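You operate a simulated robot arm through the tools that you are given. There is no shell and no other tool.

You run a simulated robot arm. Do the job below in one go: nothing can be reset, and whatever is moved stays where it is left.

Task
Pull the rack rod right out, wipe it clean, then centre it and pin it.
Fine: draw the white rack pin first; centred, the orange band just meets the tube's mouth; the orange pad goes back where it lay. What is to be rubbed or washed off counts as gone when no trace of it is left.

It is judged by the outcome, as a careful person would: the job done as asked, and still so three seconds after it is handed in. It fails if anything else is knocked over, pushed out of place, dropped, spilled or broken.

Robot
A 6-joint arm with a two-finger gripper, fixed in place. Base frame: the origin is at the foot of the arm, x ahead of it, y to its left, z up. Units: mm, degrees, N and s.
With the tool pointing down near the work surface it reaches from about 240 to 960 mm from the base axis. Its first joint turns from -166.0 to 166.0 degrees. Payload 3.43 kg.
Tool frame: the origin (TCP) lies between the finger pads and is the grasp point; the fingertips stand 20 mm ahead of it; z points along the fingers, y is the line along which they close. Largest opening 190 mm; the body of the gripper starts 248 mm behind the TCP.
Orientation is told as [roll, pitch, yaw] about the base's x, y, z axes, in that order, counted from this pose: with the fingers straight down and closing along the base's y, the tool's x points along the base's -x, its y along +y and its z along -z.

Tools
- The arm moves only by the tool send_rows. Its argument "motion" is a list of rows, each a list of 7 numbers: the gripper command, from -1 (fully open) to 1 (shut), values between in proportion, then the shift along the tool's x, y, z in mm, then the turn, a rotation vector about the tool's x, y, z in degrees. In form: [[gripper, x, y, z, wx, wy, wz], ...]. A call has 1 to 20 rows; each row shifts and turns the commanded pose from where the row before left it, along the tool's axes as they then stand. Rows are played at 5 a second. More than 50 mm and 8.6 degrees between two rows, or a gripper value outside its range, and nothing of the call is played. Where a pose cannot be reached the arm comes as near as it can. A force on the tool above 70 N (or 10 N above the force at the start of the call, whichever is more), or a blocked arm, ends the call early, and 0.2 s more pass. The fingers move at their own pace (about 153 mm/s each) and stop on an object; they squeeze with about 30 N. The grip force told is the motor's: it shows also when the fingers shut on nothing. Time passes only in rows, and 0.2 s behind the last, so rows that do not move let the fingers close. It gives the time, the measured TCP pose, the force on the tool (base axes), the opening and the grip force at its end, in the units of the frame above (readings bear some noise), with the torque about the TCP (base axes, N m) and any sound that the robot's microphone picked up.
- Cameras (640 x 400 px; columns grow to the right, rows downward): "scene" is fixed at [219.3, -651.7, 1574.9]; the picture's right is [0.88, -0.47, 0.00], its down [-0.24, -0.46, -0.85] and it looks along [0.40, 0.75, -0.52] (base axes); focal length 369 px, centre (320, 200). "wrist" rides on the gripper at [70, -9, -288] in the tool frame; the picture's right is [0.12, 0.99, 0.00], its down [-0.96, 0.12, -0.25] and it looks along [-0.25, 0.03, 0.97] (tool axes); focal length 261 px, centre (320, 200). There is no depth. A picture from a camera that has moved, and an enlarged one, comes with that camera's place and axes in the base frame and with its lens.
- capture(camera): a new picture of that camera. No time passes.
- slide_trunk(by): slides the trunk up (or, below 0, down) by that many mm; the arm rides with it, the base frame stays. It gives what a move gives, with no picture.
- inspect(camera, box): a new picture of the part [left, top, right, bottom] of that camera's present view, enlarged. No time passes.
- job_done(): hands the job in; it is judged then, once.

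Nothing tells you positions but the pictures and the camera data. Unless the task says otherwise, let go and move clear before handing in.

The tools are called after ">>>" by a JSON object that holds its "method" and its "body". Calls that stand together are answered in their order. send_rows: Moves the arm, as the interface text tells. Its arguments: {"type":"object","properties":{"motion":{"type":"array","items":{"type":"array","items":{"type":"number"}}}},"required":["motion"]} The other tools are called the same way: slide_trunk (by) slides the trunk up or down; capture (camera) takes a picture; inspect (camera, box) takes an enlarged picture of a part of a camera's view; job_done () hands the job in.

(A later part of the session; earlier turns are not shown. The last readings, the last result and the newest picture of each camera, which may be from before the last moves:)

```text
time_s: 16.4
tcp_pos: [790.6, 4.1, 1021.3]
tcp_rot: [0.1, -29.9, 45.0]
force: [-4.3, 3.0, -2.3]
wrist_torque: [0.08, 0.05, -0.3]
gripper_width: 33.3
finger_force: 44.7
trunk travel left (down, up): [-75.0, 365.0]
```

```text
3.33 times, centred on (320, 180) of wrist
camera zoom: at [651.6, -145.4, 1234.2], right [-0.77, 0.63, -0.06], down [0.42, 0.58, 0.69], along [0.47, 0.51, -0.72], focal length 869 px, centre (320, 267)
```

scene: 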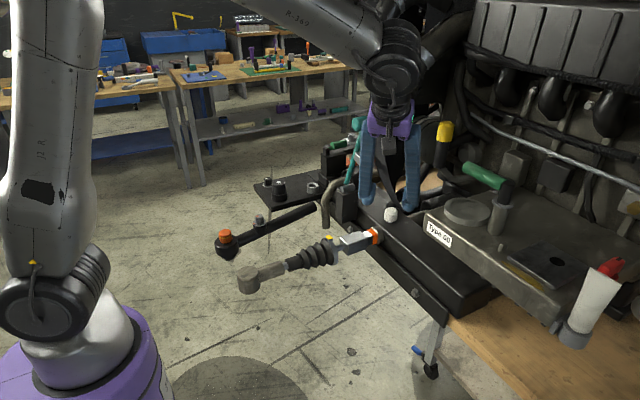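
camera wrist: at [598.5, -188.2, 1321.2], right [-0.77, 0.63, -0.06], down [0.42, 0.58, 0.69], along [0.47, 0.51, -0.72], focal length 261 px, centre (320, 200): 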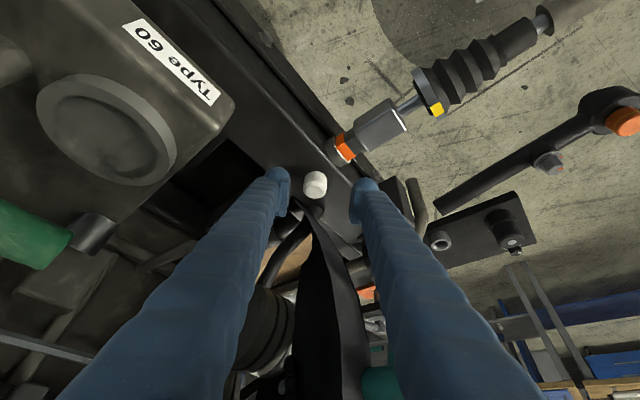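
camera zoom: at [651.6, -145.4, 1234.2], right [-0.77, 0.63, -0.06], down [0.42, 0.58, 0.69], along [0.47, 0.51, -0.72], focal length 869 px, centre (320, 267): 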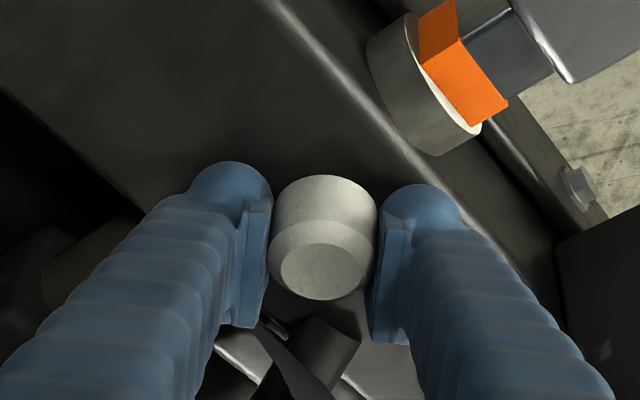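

The knob is gripped at 33 mm. I'll draw it straight up in small steps and watch the force for an end stop.

>>> {"method": "send_rows", "body": {"motion": [[1, -3, 0, -5.2, 0, 0, 0], [1, -3, 0, -5.2, 0, 0, 0], [1, -3, 0, -5.2, 0, 0, 0]]}}

>>> {"method": "inspect", "body": {"camera": "scene", "box": [350, 170, 440, 250]}}

```text
time_s: 17.2
tcp_pos: [791.3, 5.1, 1039.4]
tcp_rot: [0.1, -30.0, 44.9]
force: [-4.1, 5.4, -2.6]
wrist_torque: [0.05, -0.03, -0.27]
gripper_width: 33.3
finger_force: 45.5
trunk travel left (down, up): [-75.0, 365.0]
```

```text
5.00 times, centred on (395, 210) of scene
camera zoom: at [219.3, -651.7, 1574.9], right [0.88, -0.47, 0.0], down [-0.24, -0.46, -0.85], along [0.4, 0.75, -0.52], focal length 1845 px, centre (-55, 150)
```

zoom: 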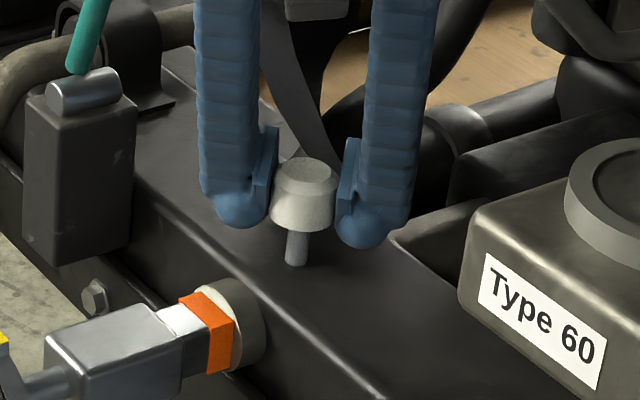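

>>> {"method": "send_rows", "body": {"motion": [[1, -3, 0, -5.2, 0, 0, 0], [1, -3, 0, -5.2, 0, 0, 0], [1, -3, 0, -5.2, 0, 0, 0], [1, -3, 0, -5.2, 0, 0, 0]]}}

>>> {"method": "inspect", "body": {"camera": "scene", "box": [350, 160, 440, 240]}}

```text
time_s: 18.2
tcp_pos: [790.9, 5.6, 1061.1]
tcp_rot: [0.2, -29.9, 44.9]
force: [-6.2, 10.1, -42.2]
wrist_torque: [0.3, -0.32, -0.25]
gripper_width: 33.4
finger_force: 44.8
trunk travel left (down, up): [-75.0, 365.0]
```

```text
5.00 times, centred on (395, 200) of scene
camera zoom: at [219.3, -651.7, 1574.9], right [0.88, -0.47, 0.0], down [-0.24, -0.46, -0.85], along [0.4, 0.75, -0.52], focal length 1845 px, centre (-55, 200)
```

zoom: 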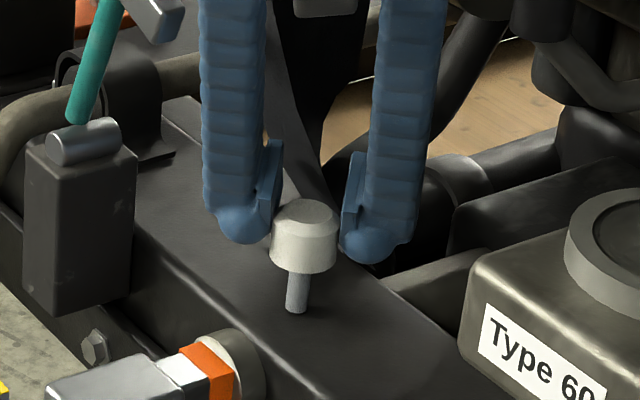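

The pull hit resistance at about 42 N after roughly 21 mm of pin travel, and the grip slid up the knob. It looks like a captive pin at its stop, so I'll open slightly and see whether it stays up.

>>> {"method": "send_rows", "body": {"motion": [[0.45, 0, 0, 0, 0, 0, 0], [0.45, 0, 0, 0, 0, 0, 0], [0.45, 0, 0, 0, 0, 0, 0]]}}

>>> {"method": "inspect", "body": {"camera": "scene", "box": [350, 160, 440, 240]}}

>>> {"method": "inspect", "body": {"camera": "wrist", "box": [260, 120, 380, 240]}}

```text
time_s: 19.0
tcp_pos: [791.9, 4.5, 1063.7]
tcp_rot: [0.0, -29.9, 44.9]
force: [0.2, 0.7, -0.3]
wrist_torque: [-0.03, -0.04, -0.03]
gripper_width: 52.3
finger_force: 0.1
trunk travel left (down, up): [-75.0, 365.0]
```

```text
5.00 times, centred on (395, 200) of scene
camera zoom: at [219.3, -651.7, 1574.9], right [0.88, -0.47, 0.0], down [-0.24, -0.46, -0.85], along [0.4, 0.75, -0.52], focal length 1845 px, centre (-55, 200)
```

zoom: 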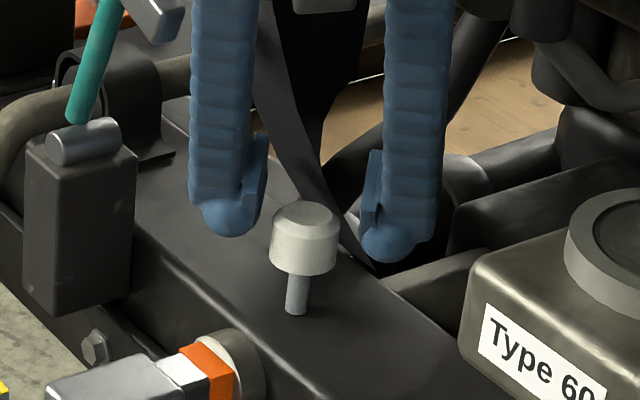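

```text
3.33 times, centred on (320, 180) of wrist
camera zoom: at [651.8, -145.9, 1277.0], right [-0.77, 0.63, -0.06], down [0.42, 0.58, 0.7], along [0.47, 0.51, -0.72], focal length 869 px, centre (320, 267)
```

zoom: 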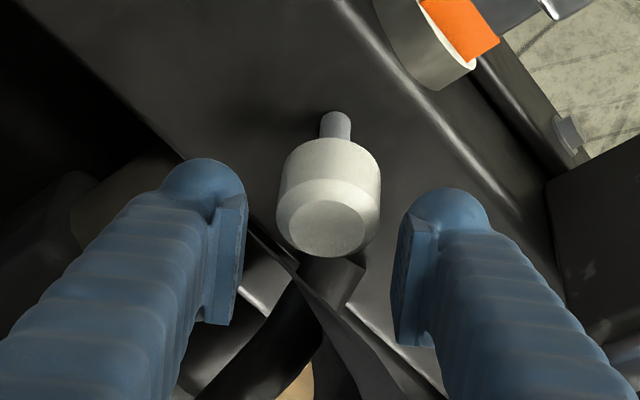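

The pin stays up on its own, so it's a captive plunger and doesn't need parking. I'll back away along the tool axis, move clear to -x, and turn the lean to face straight ahead (+x) for the rod block.

>>> {"method": "send_rows", "body": {"motion": [[0.263, 0, 0, -30, 0, 0, 0], [0.263, 0, 0, -40, 0, 0, 0], [0.263, 0, 0, -40, 0, 0, 0], [0.263, 0, 0, -40, 0, 0, 0], [0.053, 30.6, 30.2, -17.7, 0, 0, 0], [0.053, 30.6, 30.2, -17.7, 0, 0, 0], [0.053, 30.6, 30.2, -17.7, 0, 0, 0], [0.053, 0, 0, 0, 3.75, 0, 6.5], [0.053, 0, 0, 0, 3.75, 0, 6.5], [0.053, 0, 0, 0, 3.75, 0, 6.5], [0.053, 0, 0, 0, 3.75, 0, 6.5], [0.053, 0, 0, 0, 3.75, 0, 6.5], [0.053, 0, 0, 0, 3.75, 0, 6.5]]}}

>>> {"method": "capture", "body": {"camera": "wrist"}}

>>> {"method": "capture", "body": {"camera": "scene"}}

```text
time_s: 21.8
tcp_pos: [598.7, -60.3, 1194.3]
tcp_rot: [0.0, -30.1, -0.1]
force: [0.4, 0.0, -1.1]
wrist_torque: [-0.01, -0.02, 0.0]
gripper_width: 89.8
finger_force: 0.0
trunk travel left (down, up): [-75.0, 365.0]
```

```text
taken
camera wrist: at [393.3, -67.0, 1407.8], right [-0.1, 0.99, -0.06], down [0.71, 0.11, 0.7], along [0.7, 0.03, -0.72], focal length 261 px, centre (320, 200)
```

wrist: 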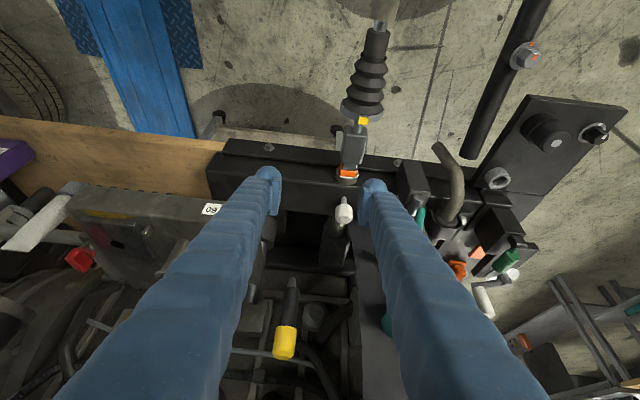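

```text
taken
```

scene: 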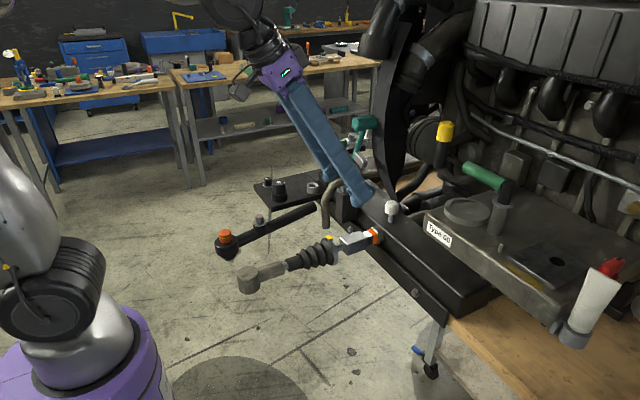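

>>> {"method": "inspect", "body": {"camera": "wrist", "box": [310, 90, 410, 200]}}

>>> {"method": "inspect", "body": {"camera": "scene", "box": [320, 215, 400, 265]}}

```text
3.64 times, centred on (360, 145) of wrist
camera zoom: at [393.3, -67.0, 1407.8], right [-0.1, 0.99, -0.06], down [0.71, 0.11, 0.7], along [0.7, 0.03, -0.72], focal length 948 px, centre (174, 400)
```

zoom: 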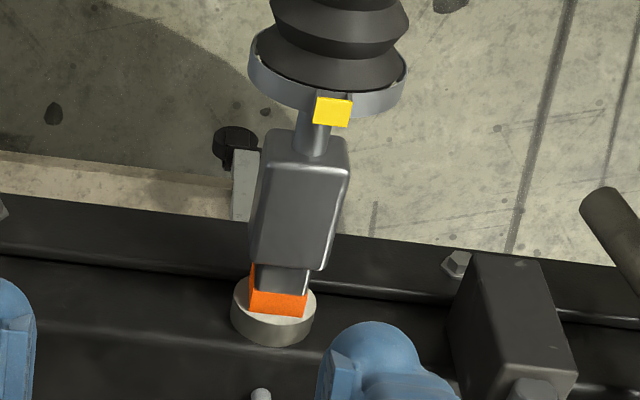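

```text
8.00 times, centred on (360, 240) of scene
camera zoom: at [219.3, -651.7, 1574.9], right [0.88, -0.47, 0.0], down [-0.24, -0.46, -0.85], along [0.4, 0.75, -0.52], focal length 2952 px, centre (0, -120)
```

zoom: 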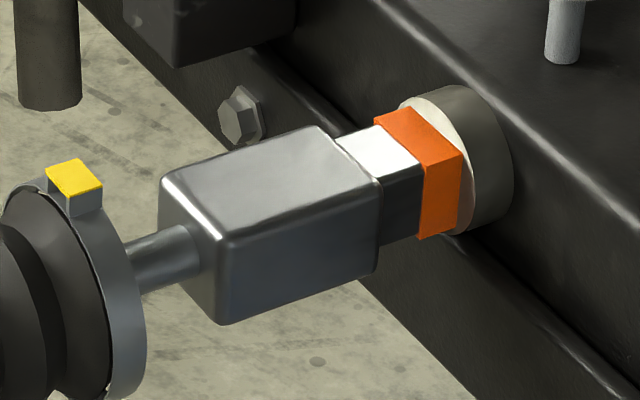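

The block sits at x 641–703, y centre about 3.5, z 934–974. I'll descend to a standoff 80 mm short of the grasp.

>>> {"method": "send_rows", "body": {"motion": [[0.053, 11.2, 12.8, 32.7, 0, 0, 0], [0.053, 11.2, 12.8, 32.7, 0, 0, 0], [0.053, 11.2, 12.8, 32.7, 0, 0, 0], [0.053, 11.2, 12.8, 32.7, 0, 0, 0], [0.053, 11.2, 12.8, 32.7, 0, 0, 0]]}}

>>> {"method": "capture", "body": {"camera": "wrist"}}

>>> {"method": "inspect", "body": {"camera": "scene", "box": [300, 150, 420, 270]}}

```text
time_s: 23.0
tcp_pos: [633.0, 5.9, 1022.9]
tcp_rot: [0.0, -29.9, -0.1]
force: [1.5, 0.6, 0.8]
wrist_torque: [-0.01, -0.04, 0.0]
gripper_width: 90.0
finger_force: 0.0
trunk travel left (down, up): [-75.0, 365.0]
```

```text
taken
camera wrist: at [427.4, -2.4, 1237.4], right [-0.1, 0.99, -0.06], down [0.71, 0.11, 0.69], along [0.7, 0.03, -0.72], focal length 261 px, centre (320, 200)
```

wrist: 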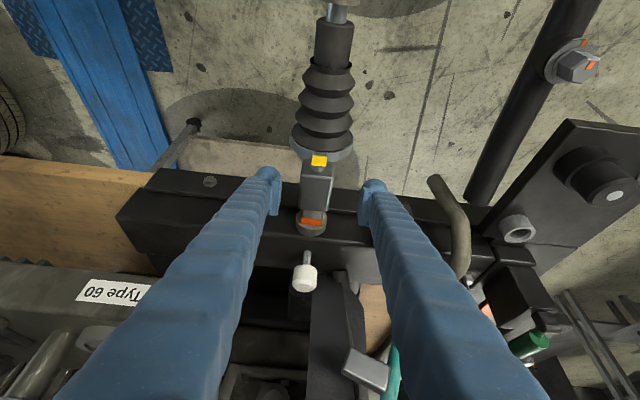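

```text
3.33 times, centred on (360, 210) of scene
camera zoom: at [219.3, -651.7, 1574.9], right [0.88, -0.47, 0.0], down [-0.24, -0.46, -0.85], along [0.4, 0.75, -0.52], focal length 1230 px, centre (187, 167)
```

zoom: 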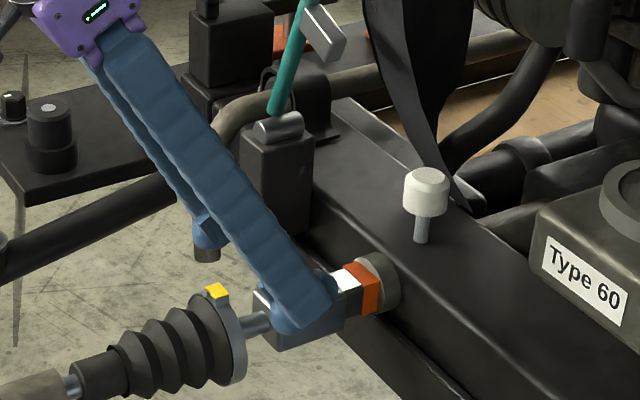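

>>> {"method": "inspect", "body": {"camera": "wrist", "box": [260, 130, 380, 250]}}

```text
3.33 times, centred on (320, 190) of wrist
camera zoom: at [427.4, -2.4, 1237.4], right [-0.1, 0.99, -0.06], down [0.71, 0.11, 0.69], along [0.7, 0.03, -0.72], focal length 869 px, centre (320, 233)
```

zoom: 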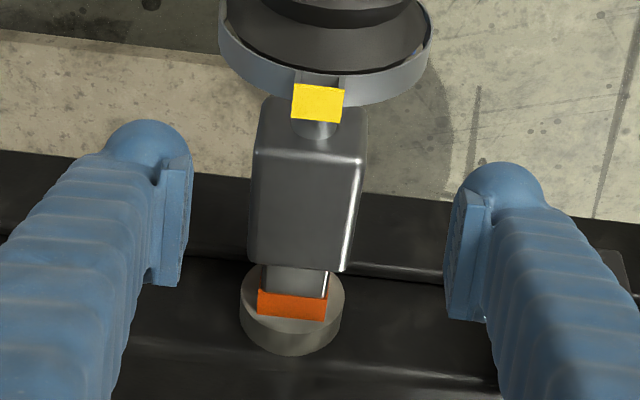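

>>> {"method": "send_rows", "body": {"motion": [[0.053, 0, -2.5, 20, 0, 0, 0], [0.053, 0, -2.5, 20, 0, 0, 0]]}}

>>> {"method": "inspect", "body": {"camera": "wrist", "box": [260, 130, 380, 250]}}

```text
time_s: 23.6
tcp_pos: [651.8, -0.3, 989.7]
tcp_rot: [0.1, -30.0, -0.1]
force: [0.7, -0.3, -0.5]
wrist_torque: [-0.01, -0.01, -0.02]
gripper_width: 90.1
finger_force: 0.0
trunk travel left (down, up): [-75.0, 365.0]
```

```text
3.33 times, centred on (320, 190) of wrist
camera zoom: at [447.0, -7.9, 1202.3], right [-0.1, 0.99, -0.06], down [0.71, 0.11, 0.69], along [0.7, 0.03, -0.72], focal length 869 px, centre (320, 233)
```

zoom: 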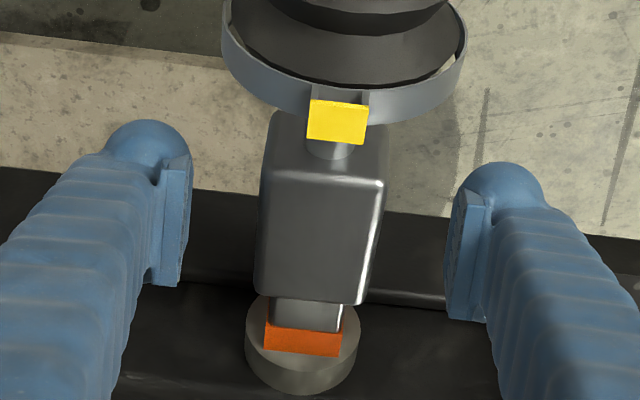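

>>> {"method": "send_rows", "body": {"motion": [[0.053, 0, -0.3, 19, 0, 0, 0], [0.053, 0, -0.3, 19, 0, 0, 0]]}}

>>> {"method": "inspect", "body": {"camera": "wrist", "box": [260, 130, 380, 250]}}

>>> {"method": "inspect", "body": {"camera": "scene", "box": [300, 180, 420, 280]}}

```text
time_s: 24.2
tcp_pos: [670.3, -0.9, 955.7]
tcp_rot: [0.0, -29.9, -0.1]
force: [0.3, -0.6, -0.4]
wrist_torque: [-0.01, 0.0, -0.03]
gripper_width: 89.8
finger_force: 0.1
trunk travel left (down, up): [-75.0, 365.0]
```

```text
3.33 times, centred on (320, 190) of wrist
camera zoom: at [464.8, -9.1, 1168.9], right [-0.1, 0.99, -0.06], down [0.71, 0.11, 0.69], along [0.7, 0.03, -0.72], focal length 869 px, centre (320, 233)
```

zoom: 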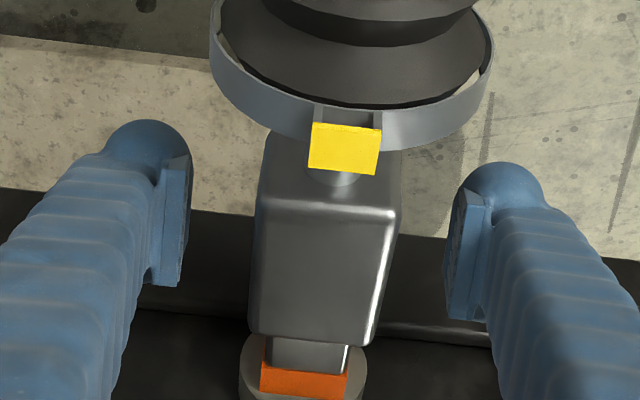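

```text
4.00 times, centred on (360, 230) of scene
camera zoom: at [219.3, -651.7, 1574.9], right [0.88, -0.47, 0.0], down [-0.24, -0.46, -0.85], along [0.4, 0.75, -0.52], focal length 1476 px, centre (160, 80)
```

zoom: 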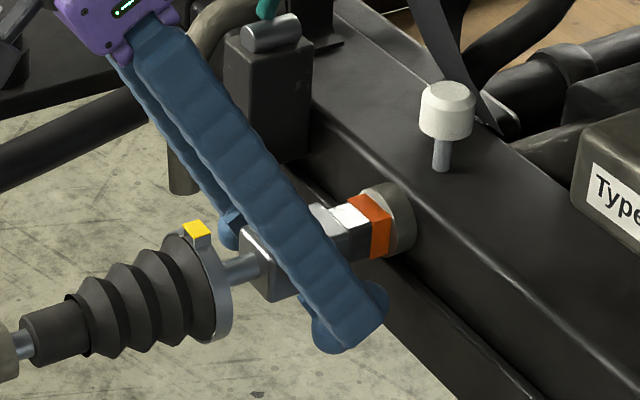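

The fingers straddle the block properly. Closing on it now.

>>> {"method": "send_rows", "body": {"motion": [[1, 0, 0, 0, 0, 0, 0], [1, 0, 0, 0, 0, 0, 0], [1, 0, 0, 0, 0, 0, 0]]}}

>>> {"method": "inspect", "body": {"camera": "scene", "box": [350, 215, 400, 250]}}

```text
time_s: 25.0
tcp_pos: [669.5, -0.3, 956.5]
tcp_rot: [0.1, -30.0, 0.0]
force: [0.3, 11.4, 2.3]
wrist_torque: [0.09, -0.05, 0.13]
gripper_width: 42.9
finger_force: 44.9
trunk travel left (down, up): [-75.0, 365.0]
```

```text
11.43 times, centred on (375, 232) of scene
camera zoom: at [219.3, -651.7, 1574.9], right [0.88, -0.47, 0.0], down [-0.24, -0.46, -0.85], along [0.4, 0.75, -0.52], focal length 4217 px, centre (-309, -171)
```

zoom: 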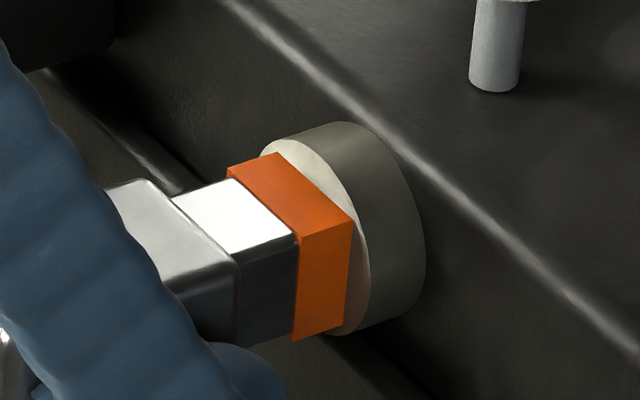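

Gripped at 42.9 mm with 11 N of side load. I'll ease that with a 1 mm shift in +y and begin pulling along -x.

>>> {"method": "send_rows", "body": {"motion": [[1, 0, 1.2, 0, 0, 0, 0], [1, 8.66, 0, -5, 0, 0, 0], [1, 8.66, 0, -5, 0, 0, 0]]}}

>>> {"method": "inspect", "body": {"camera": "scene", "box": [300, 190, 420, 270]}}

```text
time_s: 25.8
tcp_pos: [650.8, -0.1, 956.8]
tcp_rot: [0.1, -29.9, -0.2]
force: [-0.2, -15.9, 2.6]
wrist_torque: [-0.29, -0.71, 0.12]
gripper_width: 43.1
finger_force: 45.2
trunk travel left (down, up): [-75.0, 365.0]
```

```text
5.00 times, centred on (360, 230) of scene
camera zoom: at [219.3, -651.7, 1574.9], right [0.88, -0.47, 0.0], down [-0.24, -0.46, -0.85], along [0.4, 0.75, -0.52], focal length 1845 px, centre (120, 50)
```

zoom: 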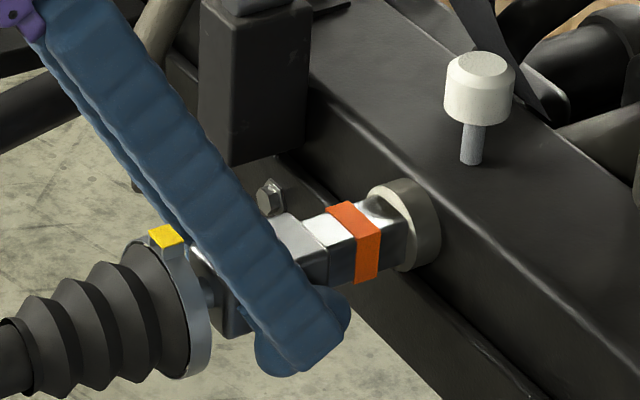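

The rod slides freely. I'll keep pulling in steps, trimming the side load, and watch for the stop and for the rod end nearing the robot base.

>>> {"method": "send_rows", "body": {"motion": [[1, 8.66, -0.7, -5, 0, 0, 0], [1, 13, 0, -7.5, 0, 0, 0], [1, 13, 0, -7.5, 0, 0, 0]]}}

>>> {"method": "capture", "body": {"camera": "scene"}}

>>> {"method": "inspect", "body": {"camera": "scene", "box": [300, 190, 420, 270]}}

```text
time_s: 26.6
tcp_pos: [630.5, 0.8, 957.1]
tcp_rot: [0.0, -30.7, -0.1]
force: [45.2, -5.7, -55.6]
wrist_torque: [0.11, -0.44, 0.33]
gripper_width: 43.5
finger_force: 44.8
trunk travel left (down, up): [-75.0, 365.0]
stopped in row 3: the force on the tool passed its limit at 85 N (the readings are from after the stop); the commanded pose is now the measured one
```

```text
taken
```

scene: 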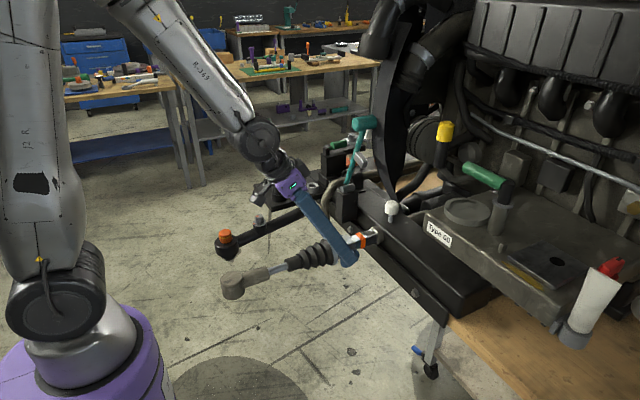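

```text
5.00 times, centred on (360, 230) of scene
camera zoom: at [219.3, -651.7, 1574.9], right [0.88, -0.47, 0.0], down [-0.24, -0.46, -0.85], along [0.4, 0.75, -0.52], focal length 1845 px, centre (120, 50)
```

zoom: 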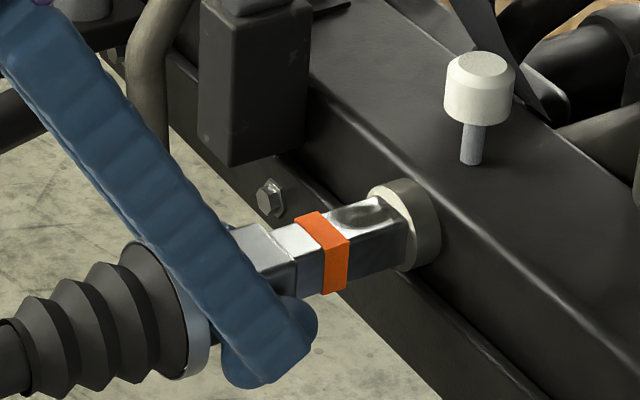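

The rod met a hard stop after about 39 mm, and a dark oval smudge now shows on the bar's top face near the mouth. I'll let the load settle and check that this really is the stop rather than a bind.

>>> {"method": "send_rows", "body": {"motion": [[1, 0, 0, 0, 0, 0, 0], [1, 0, 0, 0, 0, 0, 0]]}}

>>> {"method": "inspect", "body": {"camera": "scene", "box": [345, 215, 395, 250]}}

>>> {"method": "inspect", "body": {"camera": "wrist", "box": [260, 130, 400, 270]}}

```text
time_s: 27.0
tcp_pos: [628.8, -0.0, 956.6]
tcp_rot: [0.0, -30.6, -0.1]
force: [51.5, -5.8, -68.0]
wrist_torque: [0.1, -0.75, 0.33]
gripper_width: 43.4
finger_force: 44.9
trunk travel left (down, up): [-75.0, 365.0]
stopped in row 2: the force on the tool passed its limit at 84 N (the readings are from after the stop); the commanded pose is now the measured one
```

```text
11.43 times, centred on (370, 232) of scene
camera zoom: at [219.3, -651.7, 1574.9], right [0.88, -0.47, 0.0], down [-0.24, -0.46, -0.85], along [0.4, 0.75, -0.52], focal length 4217 px, centre (-251, -171)
```

zoom: 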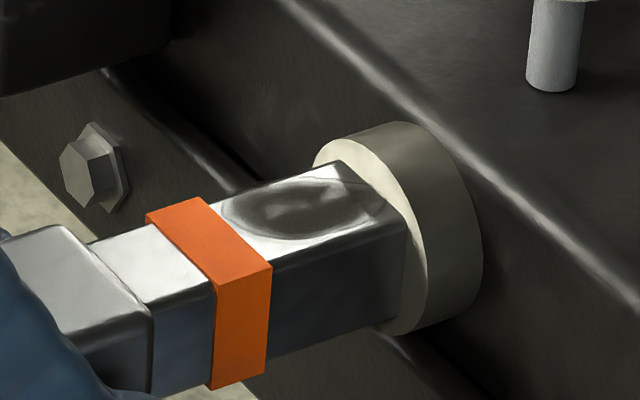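

```text
2.86 times, centred on (330, 200) of wrist
camera zoom: at [422.6, -8.1, 1168.3], right [-0.1, 0.99, -0.06], down [0.7, 0.11, 0.7], along [0.7, 0.03, -0.71], focal length 745 px, centre (291, 200)
```

zoom: 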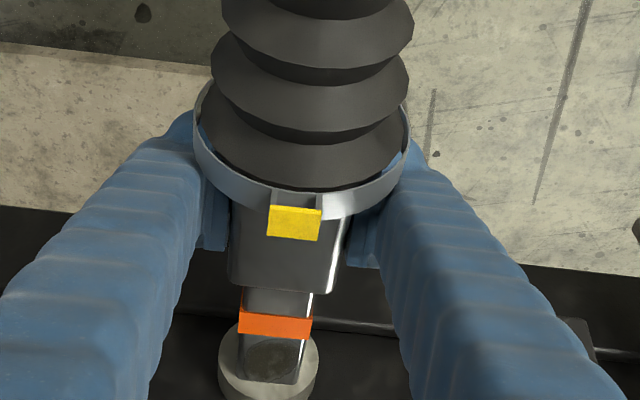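

>>> {"method": "inspect", "body": {"camera": "scene", "box": [200, 160, 460, 320]}}

>>> {"method": "capture", "body": {"camera": "wrist"}}

```text
2.46 times, centred on (330, 240) of scene
camera zoom: at [219.3, -651.7, 1574.9], right [0.88, -0.47, 0.0], down [-0.24, -0.46, -0.85], along [0.4, 0.75, -0.52], focal length 908 px, centre (295, 102)
```

zoom: 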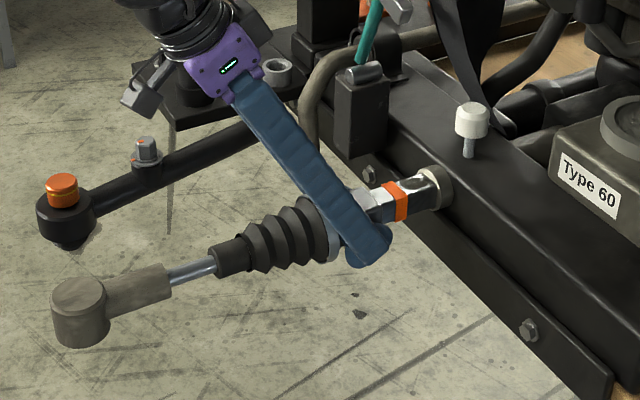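

```text
taken
camera wrist: at [422.6, -8.1, 1168.3], right [-0.1, 0.99, -0.06], down [0.7, 0.11, 0.7], along [0.7, 0.03, -0.71], focal length 261 px, centre (320, 200)
```

wrist: 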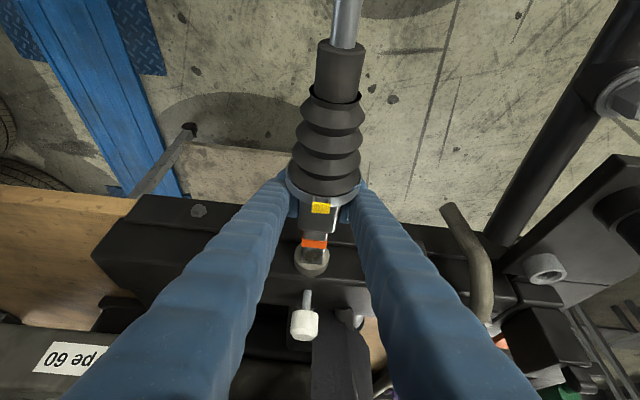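

The boot and its ring stayed put while the rod and ball end slid through them, so the block is now up against the ring at about 41 mm of travel. My leaned fingers are also loaded along their length, so I'll ease the strain before releasing.

>>> {"method": "send_rows", "body": {"motion": [[1, 0, 0, 1.0, 0, 0, 0]]}}

```text
time_s: 27.4
tcp_pos: [630.5, 0.7, 957.6]
tcp_rot: [0.0, -30.6, -0.1]
force: [52.1, -8.8, -64.0]
wrist_torque: [0.17, -0.4, 0.41]
gripper_width: 43.4
finger_force: 44.6
trunk travel left (down, up): [-75.0, 365.0]
```

>>> {"method": "send_rows", "body": {"motion": [[1, 0, 0, 2.0, 0, 0, 0]]}}

```text
time_s: 27.8
tcp_pos: [630.7, -0.5, 957.2]
tcp_rot: [-0.1, -30.7, -0.1]
force: [45.6, -6.7, -49.9]
wrist_torque: [0.13, 0.0, 0.35]
gripper_width: 43.0
finger_force: 45.0
trunk travel left (down, up): [-75.0, 365.0]
```

>>> {"method": "send_rows", "body": {"motion": [[1, 0, 0, 2.0, 0, 0, 0], [1, 0, 0, 2.0, 0, 0, 0]]}}

```text
time_s: 28.4
tcp_pos: [631.0, 0.8, 957.7]
tcp_rot: [0.2, -31.0, -0.1]
force: [21.5, -12.2, 2.7]
wrist_torque: [-0.21, 1.33, 0.35]
gripper_width: 43.4
finger_force: 44.9
trunk travel left (down, up): [-75.0, 365.0]
```

>>> {"method": "send_rows", "body": {"motion": [[1, -1.3, -0.6, 0.75, 0, 0, 0], [1, -0.9, 0, 0.5, 0, 0, 0]]}}

>>> {"method": "inspect", "body": {"camera": "scene", "box": [300, 190, 420, 270]}}

```text
time_s: 29.0
tcp_pos: [631.5, 0.0, 957.1]
tcp_rot: [0.2, -31.0, -0.1]
force: [8.0, -10.2, 23.7]
wrist_torque: [0.03, 0.5, 0.25]
gripper_width: 43.0
finger_force: 45.3
trunk travel left (down, up): [-75.0, 365.0]
```

```text
5.00 times, centred on (360, 230) of scene
camera zoom: at [219.3, -651.7, 1574.9], right [0.88, -0.47, 0.0], down [-0.24, -0.46, -0.85], along [0.4, 0.75, -0.52], focal length 1845 px, centre (120, 50)
```

zoom: 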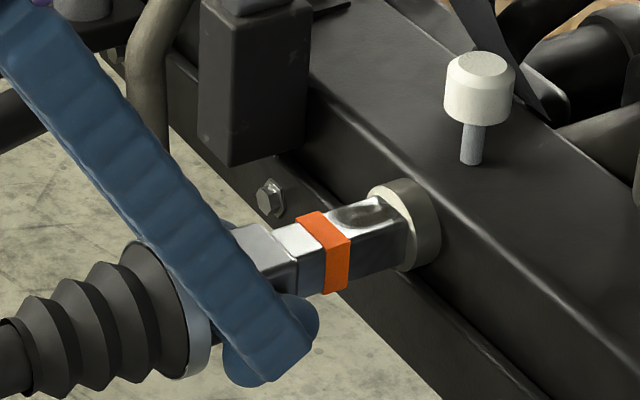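

Load is nearly gone. I'll open wide and back out along the tool axis, with the fingers clearing the ring on both sides.

>>> {"method": "send_rows", "body": {"motion": [[-0.05, 0, 0, 0, 0, 0, 0], [-0.05, 0, 0, 0, 0, 0, 0], [-0.05, -10, 0, -17.3, 0, 0, 0], [-0.05, -15, 0, -26, 0, 0, 0], [-0.05, -15, 0, -26, 0, 0, 0], [-0.05, 0, 0, -40, 0, 0, 0], [-0.05, 0, 0, -40, 0, 0, 0]]}}

>>> {"method": "inspect", "body": {"camera": "scene", "box": [200, 160, 460, 320]}}

>>> {"method": "capture", "body": {"camera": "wrist"}}

```text
time_s: 30.6
tcp_pos: [587.7, 1.4, 1106.3]
tcp_rot: [0.1, -30.9, -0.2]
force: [-1.6, -0.4, -0.5]
wrist_torque: [-0.02, -0.02, -0.01]
gripper_width: 100.0
finger_force: 0.1
trunk travel left (down, up): [-75.0, 365.0]
```

```text
2.46 times, centred on (330, 240) of scene
camera zoom: at [219.3, -651.7, 1574.9], right [0.88, -0.47, 0.0], down [-0.24, -0.46, -0.85], along [0.4, 0.75, -0.52], focal length 908 px, centre (295, 102)
```

zoom: 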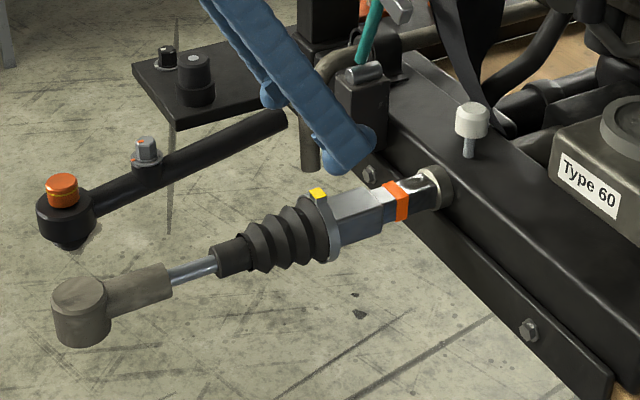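

```text
taken
camera wrist: at [378.4, -6.0, 1315.4], right [-0.1, 0.99, -0.06], down [0.7, 0.11, 0.71], along [0.71, 0.03, -0.7], focal length 261 px, centre (320, 200)
```

wrist: 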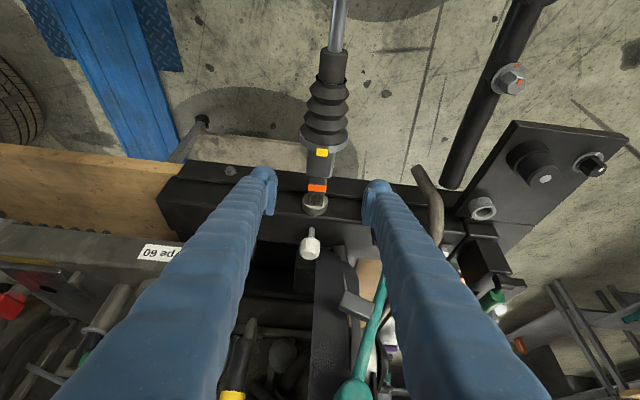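

The rod stays out, with the block against the boot ring. Next I'll look closely at the exposed bar to see where the grime is.

>>> {"method": "inspect", "body": {"camera": "wrist", "box": [285, 160, 345, 225]}}

>>> {"method": "inspect", "body": {"camera": "scene", "box": [350, 220, 390, 250]}}

```text
6.15 times, centred on (315, 192) of wrist
camera zoom: at [378.4, -6.0, 1315.4], right [-0.1, 0.99, -0.06], down [0.7, 0.11, 0.71], along [0.71, 0.03, -0.7], focal length 1604 px, centre (351, 246)
```

zoom: 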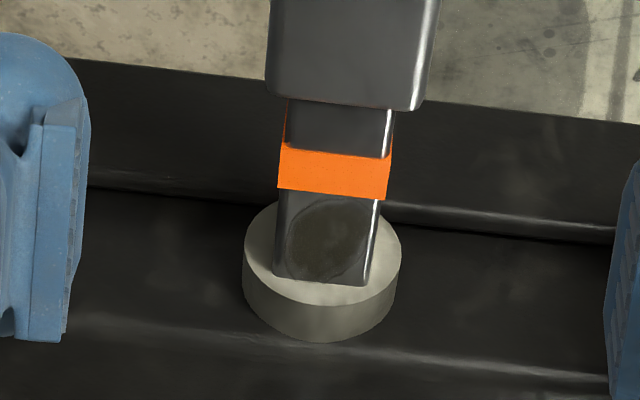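

```text
13.33 times, centred on (370, 235) of scene
camera zoom: at [219.3, -651.7, 1574.9], right [0.88, -0.47, 0.0], down [-0.24, -0.46, -0.85], along [0.4, 0.75, -0.52], focal length 4920 px, centre (-347, -267)
```

zoom: 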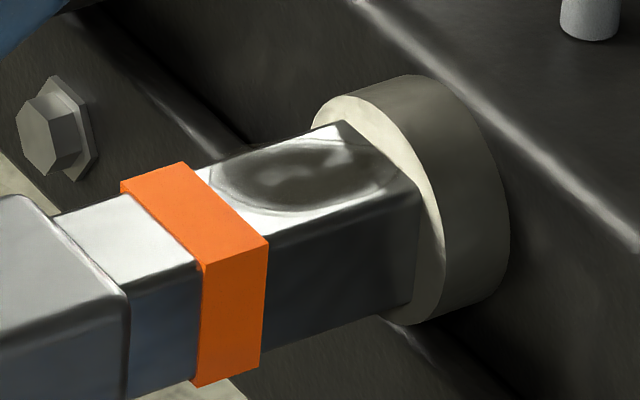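

The smudge is an oval on the bar's top face between the band and the mouth. Next is the pad at about (1046, 376), with its grip top near z≈1002. First I'll look at the space above it for hoses, from x≈560, y≈350.

>>> {"method": "send_rows", "body": {"motion": [[0, -12.5, 0, -34.5, 0, 0, 0], [0, -12.5, 0, -34.5, 0, 0, 0], [0, -12.5, 0, -34.5, 0, 0, 0], [0, -12.5, 0, -34.5, 0, 0, 0], [0, 0, 44, 0, 0, 0, 0], [0, 0, 44, 0, 0, 0, 0], [0, 0, 44, 0, 0, 0, 0], [0, 0, 44, 0, 0, 0, 0], [0, 0, 44, 0, 0, 0, 0], [0, 0, 44, 0, 0, 0, 0], [0, 0, 44, 0, 0, 0, 0], [0, 0, 44, 0, 0, 0, 0]]}}

>>> {"method": "capture", "body": {"camera": "wrist"}}

>>> {"method": "capture", "body": {"camera": "scene"}}

```text
time_s: 33.4
tcp_pos: [554.1, 341.8, 1292.7]
tcp_rot: [3.3, -33.5, -2.1]
force: [-0.1, -0.2, 0.6]
wrist_torque: [0.1, -0.1, 0.09]
gripper_width: 94.8
finger_force: 0.0
trunk travel left (down, up): [-75.0, 365.0]
stopped in row 12: the arm was blocked; the commanded pose is now the measured one
```

```text
taken
camera wrist: at [336.4, 324.8, 1492.2], right [-0.1, 1.0, -0.02], down [0.67, 0.08, 0.74], along [0.74, 0.06, -0.67], focal length 261 px, centre (320, 200)
```

wrist: 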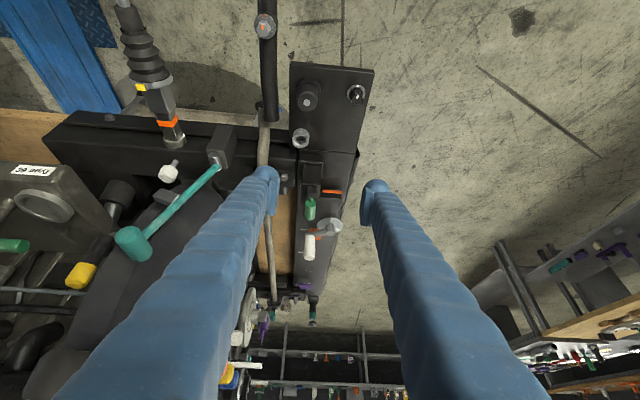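

```text
taken
```

scene: 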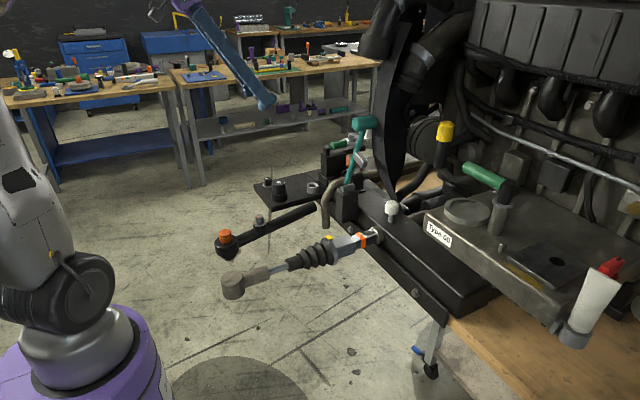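

The arm ran into its own limit while folded close to the base; there was no contact force. From here the pad is in view, so I'll inspect the corridor above it.

>>> {"method": "inspect", "body": {"camera": "wrist", "box": [270, 150, 380, 320]}}

>>> {"method": "inspect", "body": {"camera": "wrist", "box": [200, 240, 420, 400]}}

```text
2.35 times, centred on (325, 235) of wrist
camera zoom: at [336.4, 324.8, 1492.2], right [-0.1, 1.0, -0.02], down [0.67, 0.08, 0.74], along [0.74, 0.06, -0.67], focal length 613 px, centre (308, 118)
```

zoom: 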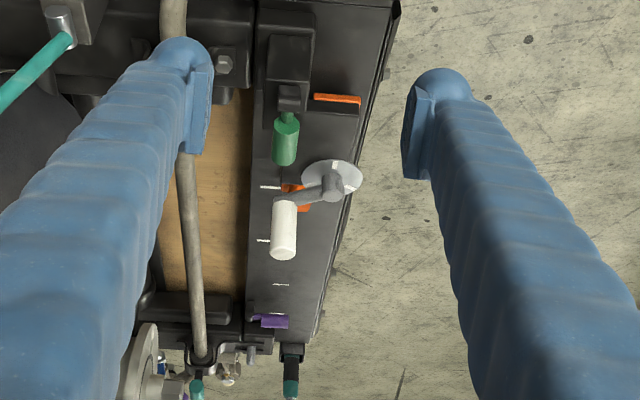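

```text
2.50 times, centred on (310, 320) of wrist
camera zoom: at [336.4, 324.8, 1492.2], right [-0.1, 1.0, -0.02], down [0.67, 0.08, 0.74], along [0.74, 0.06, -0.67], focal length 652 px, centre (345, -100)
```

zoom: 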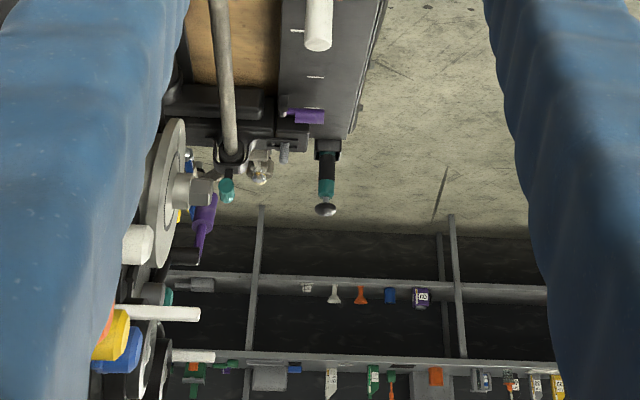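

The space above the plate is clear apart from the crank and knob. I'll raise the trunk 150 mm for more forward reach, then straighten the tool's small roll and yaw drift.

>>> {"method": "slide_trunk", "body": {"by": 150}}

```text
time_s: 35.1
tcp_pos: [554.4, 343.7, 1440.7]
tcp_rot: [3.2, -33.3, -2.0]
force: [-0.3, -0.5, -0.6]
wrist_torque: [0.03, -0.01, 0.04]
gripper_width: 95.2
finger_force: 0.0
trunk travel left (down, up): [-225.0, 215.0]
```

>>> {"method": "send_rows", "body": {"motion": [[0.263, 0, 0, 0, 3.2, 0, 0], [0.263, 0, 0, 0, -1.1, 0, -1.67], [0.263, 0, 0, 0, 0, 5.65, 0], [0.263, 0, 0, 0, 0, 5.65, 0], [0.263, -29.8, 3.1, 28.9, 0, 0, 0], [0.263, -29.8, 3.1, 28.9, 0, 0, 0], [0.263, -29.8, 3.1, 28.9, 0, 0, 0], [0.263, -29.8, 3.1, 28.9, 0, 0, 0], [0.263, -29.8, 3.1, 28.9, 0, 0, 0], [0.263, -29.8, 3.1, 28.9, 0, 0, 0], [0.263, -29.8, 3.1, 28.9, 0, 0, 0], [0.263, -29.8, 3.1, 28.9, 0, 0, 0], [0.263, -29.8, 3.1, 28.9, 0, 0, 0]]}}

>>> {"method": "capture", "body": {"camera": "wrist"}}

>>> {"method": "capture", "body": {"camera": "scene"}}

```text
time_s: 38.0
tcp_pos: [905.6, 376.3, 1286.9]
tcp_rot: [-0.5, -21.4, 0.2]
force: [1.6, 0.5, -0.8]
wrist_torque: [-0.01, 0.03, 0.02]
gripper_width: 70.0
finger_force: 0.1
trunk travel left (down, up): [-225.0, 215.0]
```

```text
taken
camera wrist: at [735.0, 369.8, 1529.0], right [-0.11, 0.99, -0.05], down [0.81, 0.12, 0.58], along [0.58, 0.02, -0.81], focal length 261 px, centre (320, 200)
```

wrist: 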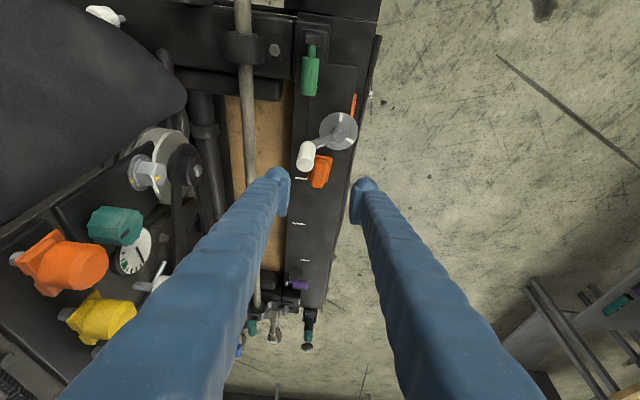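

```text
taken
```

scene: 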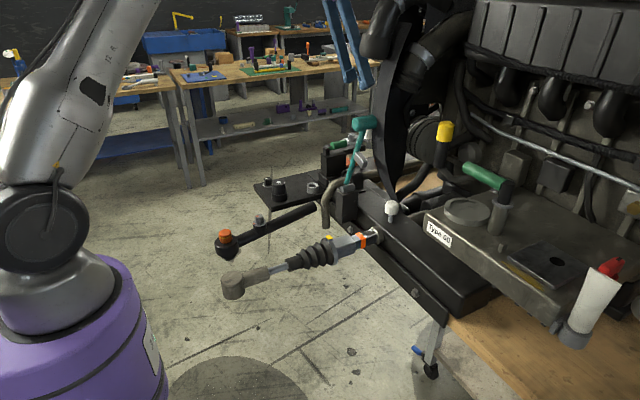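

>>> {"method": "inspect", "body": {"camera": "wrist", "box": [280, 90, 370, 220]}}

>>> {"method": "inspect", "body": {"camera": "wrist", "box": [295, 140, 345, 200]}}

```text
3.08 times, centred on (325, 155) of wrist
camera zoom: at [735.0, 369.8, 1529.0], right [-0.11, 0.99, -0.05], down [0.81, 0.12, 0.58], along [0.58, 0.02, -0.81], focal length 802 px, centre (305, 338)
```

zoom: 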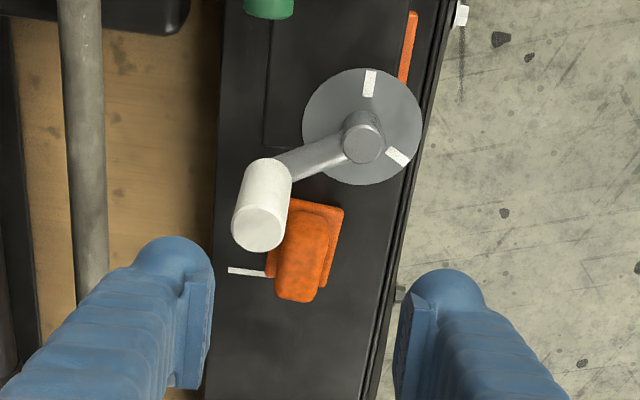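

```text
6.67 times, centred on (320, 170) of wrist
camera zoom: at [735.0, 369.8, 1529.0], right [-0.11, 0.99, -0.05], down [0.81, 0.12, 0.58], along [0.58, 0.02, -0.81], focal length 1738 px, centre (320, 400)
```

zoom: 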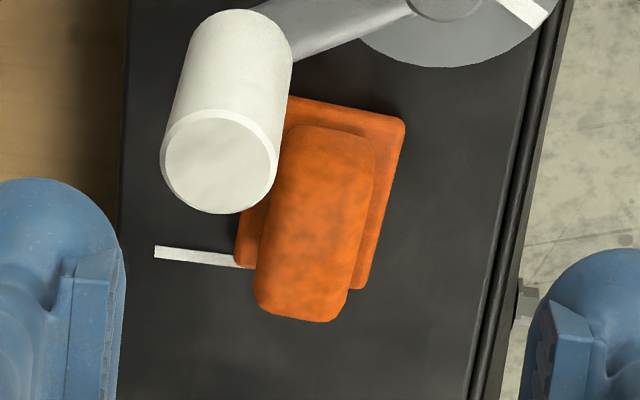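

The pad is clearly seen: base centre about (1050, 378), turned about -5°, with a grip about 56 × 33 mm. I'll align to it and come over it at z≈1120, well above the crank knob.

>>> {"method": "send_rows", "body": {"motion": [[0.263, 0, 0, 0, 1.8, 0, 4.65], [0.263, -12.2, 2.4, 34.6, 0, 0, 0], [0.263, -12.2, 2.4, 34.6, 0, 0, 0], [0.263, -12.2, 2.4, 34.6, 0, 0, 0], [0.263, -12.2, 2.4, 34.6, 0, 0, 0], [0.263, -12.2, 2.4, 34.6, 0, 0, 0], [0.263, -12.2, 2.4, 34.6, 0, 0, 0]]}}

>>> {"method": "capture", "body": {"camera": "wrist"}}

>>> {"method": "inspect", "body": {"camera": "wrist", "box": [260, 110, 380, 250]}}

>>> {"method": "inspect", "body": {"camera": "scene", "box": [310, 60, 440, 200]}}

```text
time_s: 39.5
tcp_pos: [1046.9, 375.1, 1122.1]
tcp_rot: [-0.4, -21.6, -4.8]
force: [0.1, -0.1, 0.1]
wrist_torque: [0.01, 0.03, 0.01]
gripper_width: 69.7
finger_force: 0.1
trunk travel left (down, up): [-225.0, 215.0]
```

```text
taken
camera wrist: at [876.2, 383.5, 1363.0], right [-0.03, 1.0, -0.05], down [0.81, 0.05, 0.58], along [0.58, -0.03, -0.81], focal length 261 px, centre (320, 200)
```

wrist: 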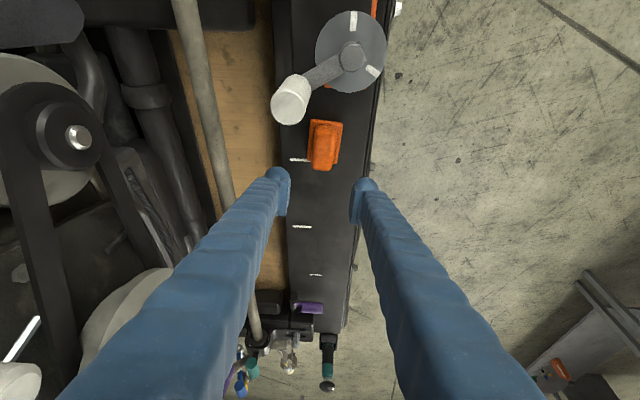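

```text
2.86 times, centred on (320, 180) of wrist
camera zoom: at [876.2, 383.5, 1363.0], right [-0.03, 1.0, -0.05], down [0.81, 0.05, 0.58], along [0.58, -0.03, -0.81], focal length 745 px, centre (320, 257)
```

zoom: 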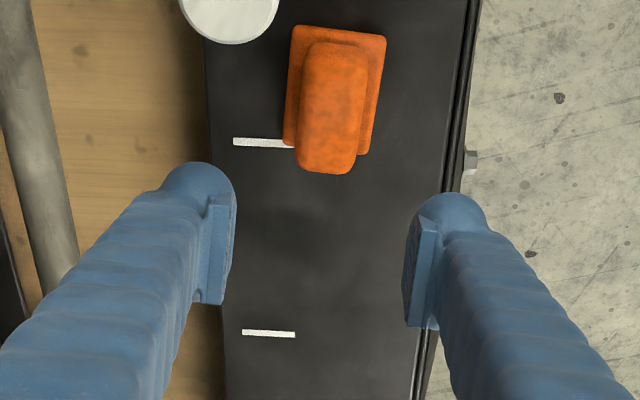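

```text
2.86 times, centred on (375, 130) of scene
camera zoom: at [219.3, -651.7, 1574.9], right [0.88, -0.47, 0.0], down [-0.24, -0.46, -0.85], along [0.4, 0.75, -0.52], focal length 1054 px, centre (163, 400)
```

zoom: 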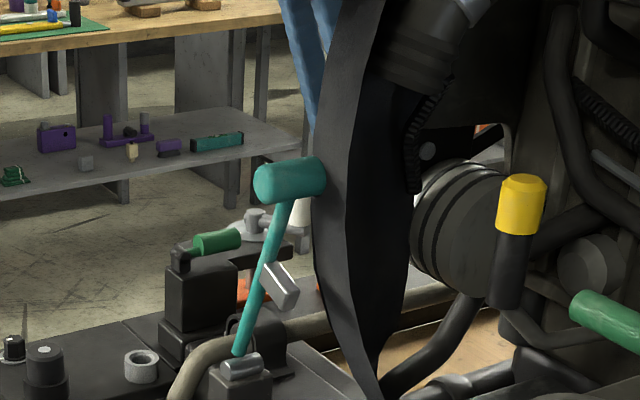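

The gripper is lined up with the pad (lateral error under 1 mm). I'll descend straight down to just above the grasp height.

>>> {"method": "send_rows", "body": {"motion": [[0.263, 11, 0, 27.9, 0, 0, 0], [0.263, 11, 0, 27.9, 0, 0, 0], [0.263, 11, 0, 27.9, 0, 0, 0], [0.263, 9.2, 0, 23.3, 0, 0, 0]]}}

>>> {"method": "inspect", "body": {"camera": "wrist", "box": [260, 110, 380, 250]}}

>>> {"method": "capture", "body": {"camera": "scene"}}

```text
time_s: 40.5
tcp_pos: [1046.9, 371.6, 1006.3]
tcp_rot: [-0.5, -21.5, -4.7]
force: [0.0, 0.6, 1.0]
wrist_torque: [0.02, 0.04, 0.0]
gripper_width: 69.9
finger_force: 0.1
trunk travel left (down, up): [-225.0, 215.0]
```

```text
2.86 times, centred on (320, 180) of wrist
camera zoom: at [875.7, 380.0, 1248.4], right [-0.02, 1.0, -0.05], down [0.81, 0.05, 0.58], along [0.58, -0.03, -0.81], focal length 745 px, centre (320, 257)
```

zoom: 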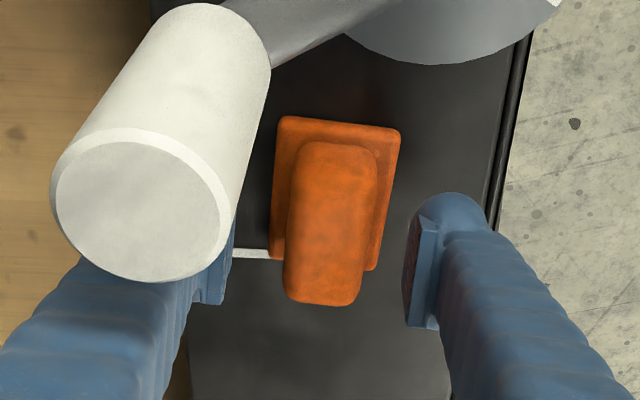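

```text
taken
```

scene: 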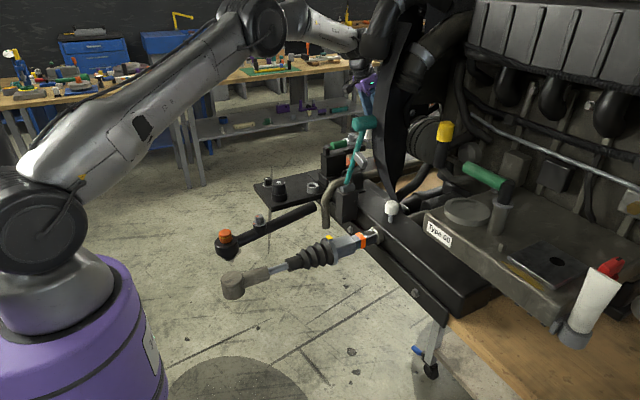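

Small corrections: +3 mm in x, +2.5 mm in y and 7 mm lower, then close on the grip.

>>> {"method": "send_rows", "body": {"motion": [[0.263, 0, 2.7, 4, 0, 0, 0], [0.263, 0, 0, 3.5, 0, 0, 0]]}}

>>> {"method": "inspect", "body": {"camera": "wrist", "box": [260, 110, 380, 250]}}

```text
time_s: 41.1
tcp_pos: [1051.0, 375.1, 1000.9]
tcp_rot: [-0.4, -21.5, -4.9]
force: [-0.2, -0.1, 0.1]
wrist_torque: [0.04, -0.01, 0.02]
gripper_width: 69.9
finger_force: 0.0
trunk travel left (down, up): [-225.0, 215.0]
```

```text
2.86 times, centred on (320, 180) of wrist
camera zoom: at [878.9, 383.0, 1242.2], right [-0.02, 1.0, -0.05], down [0.81, 0.05, 0.58], along [0.58, -0.03, -0.81], focal length 745 px, centre (320, 257)
```

zoom: 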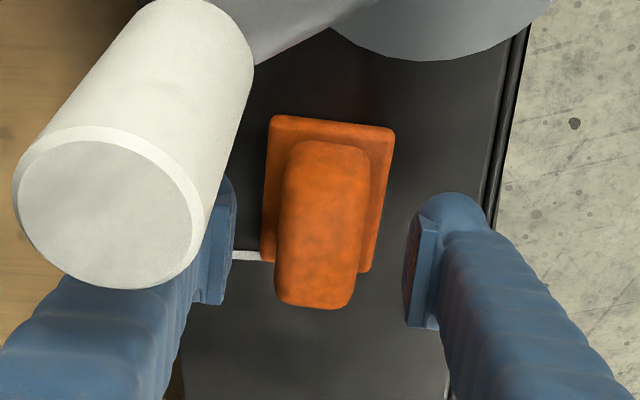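

>>> {"method": "send_rows", "body": {"motion": [[1, 0, 0, 0, 0, 0, 0], [1, 0, 0, 0, 0, 0, 0], [1, 0, 0, 0, 0, 0, 0]]}}

>>> {"method": "inspect", "body": {"camera": "wrist", "box": [260, 110, 380, 250]}}

```text
time_s: 42.0
tcp_pos: [1049.5, 374.4, 1001.1]
tcp_rot: [-0.5, -21.4, -4.8]
force: [0.1, 0.2, 0.2]
wrist_torque: [-0.04, -0.01, 0.02]
gripper_width: 32.6
finger_force: 30.0
trunk travel left (down, up): [-225.0, 215.0]
```

```text
2.86 times, centred on (320, 180) of wrist
camera zoom: at [878.9, 382.9, 1242.3], right [-0.02, 1.0, -0.05], down [0.81, 0.05, 0.58], along [0.58, -0.03, -0.81], focal length 745 px, centre (320, 257)
```

zoom: 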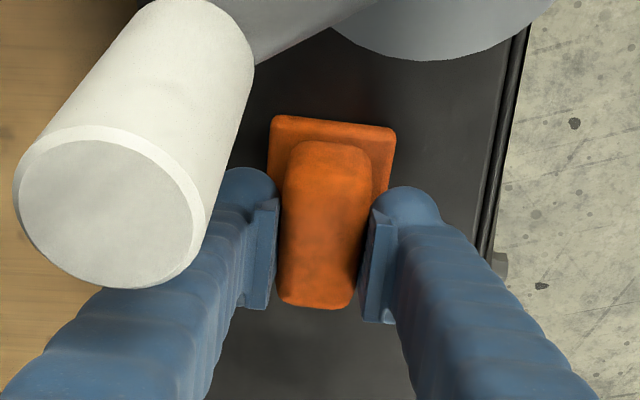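

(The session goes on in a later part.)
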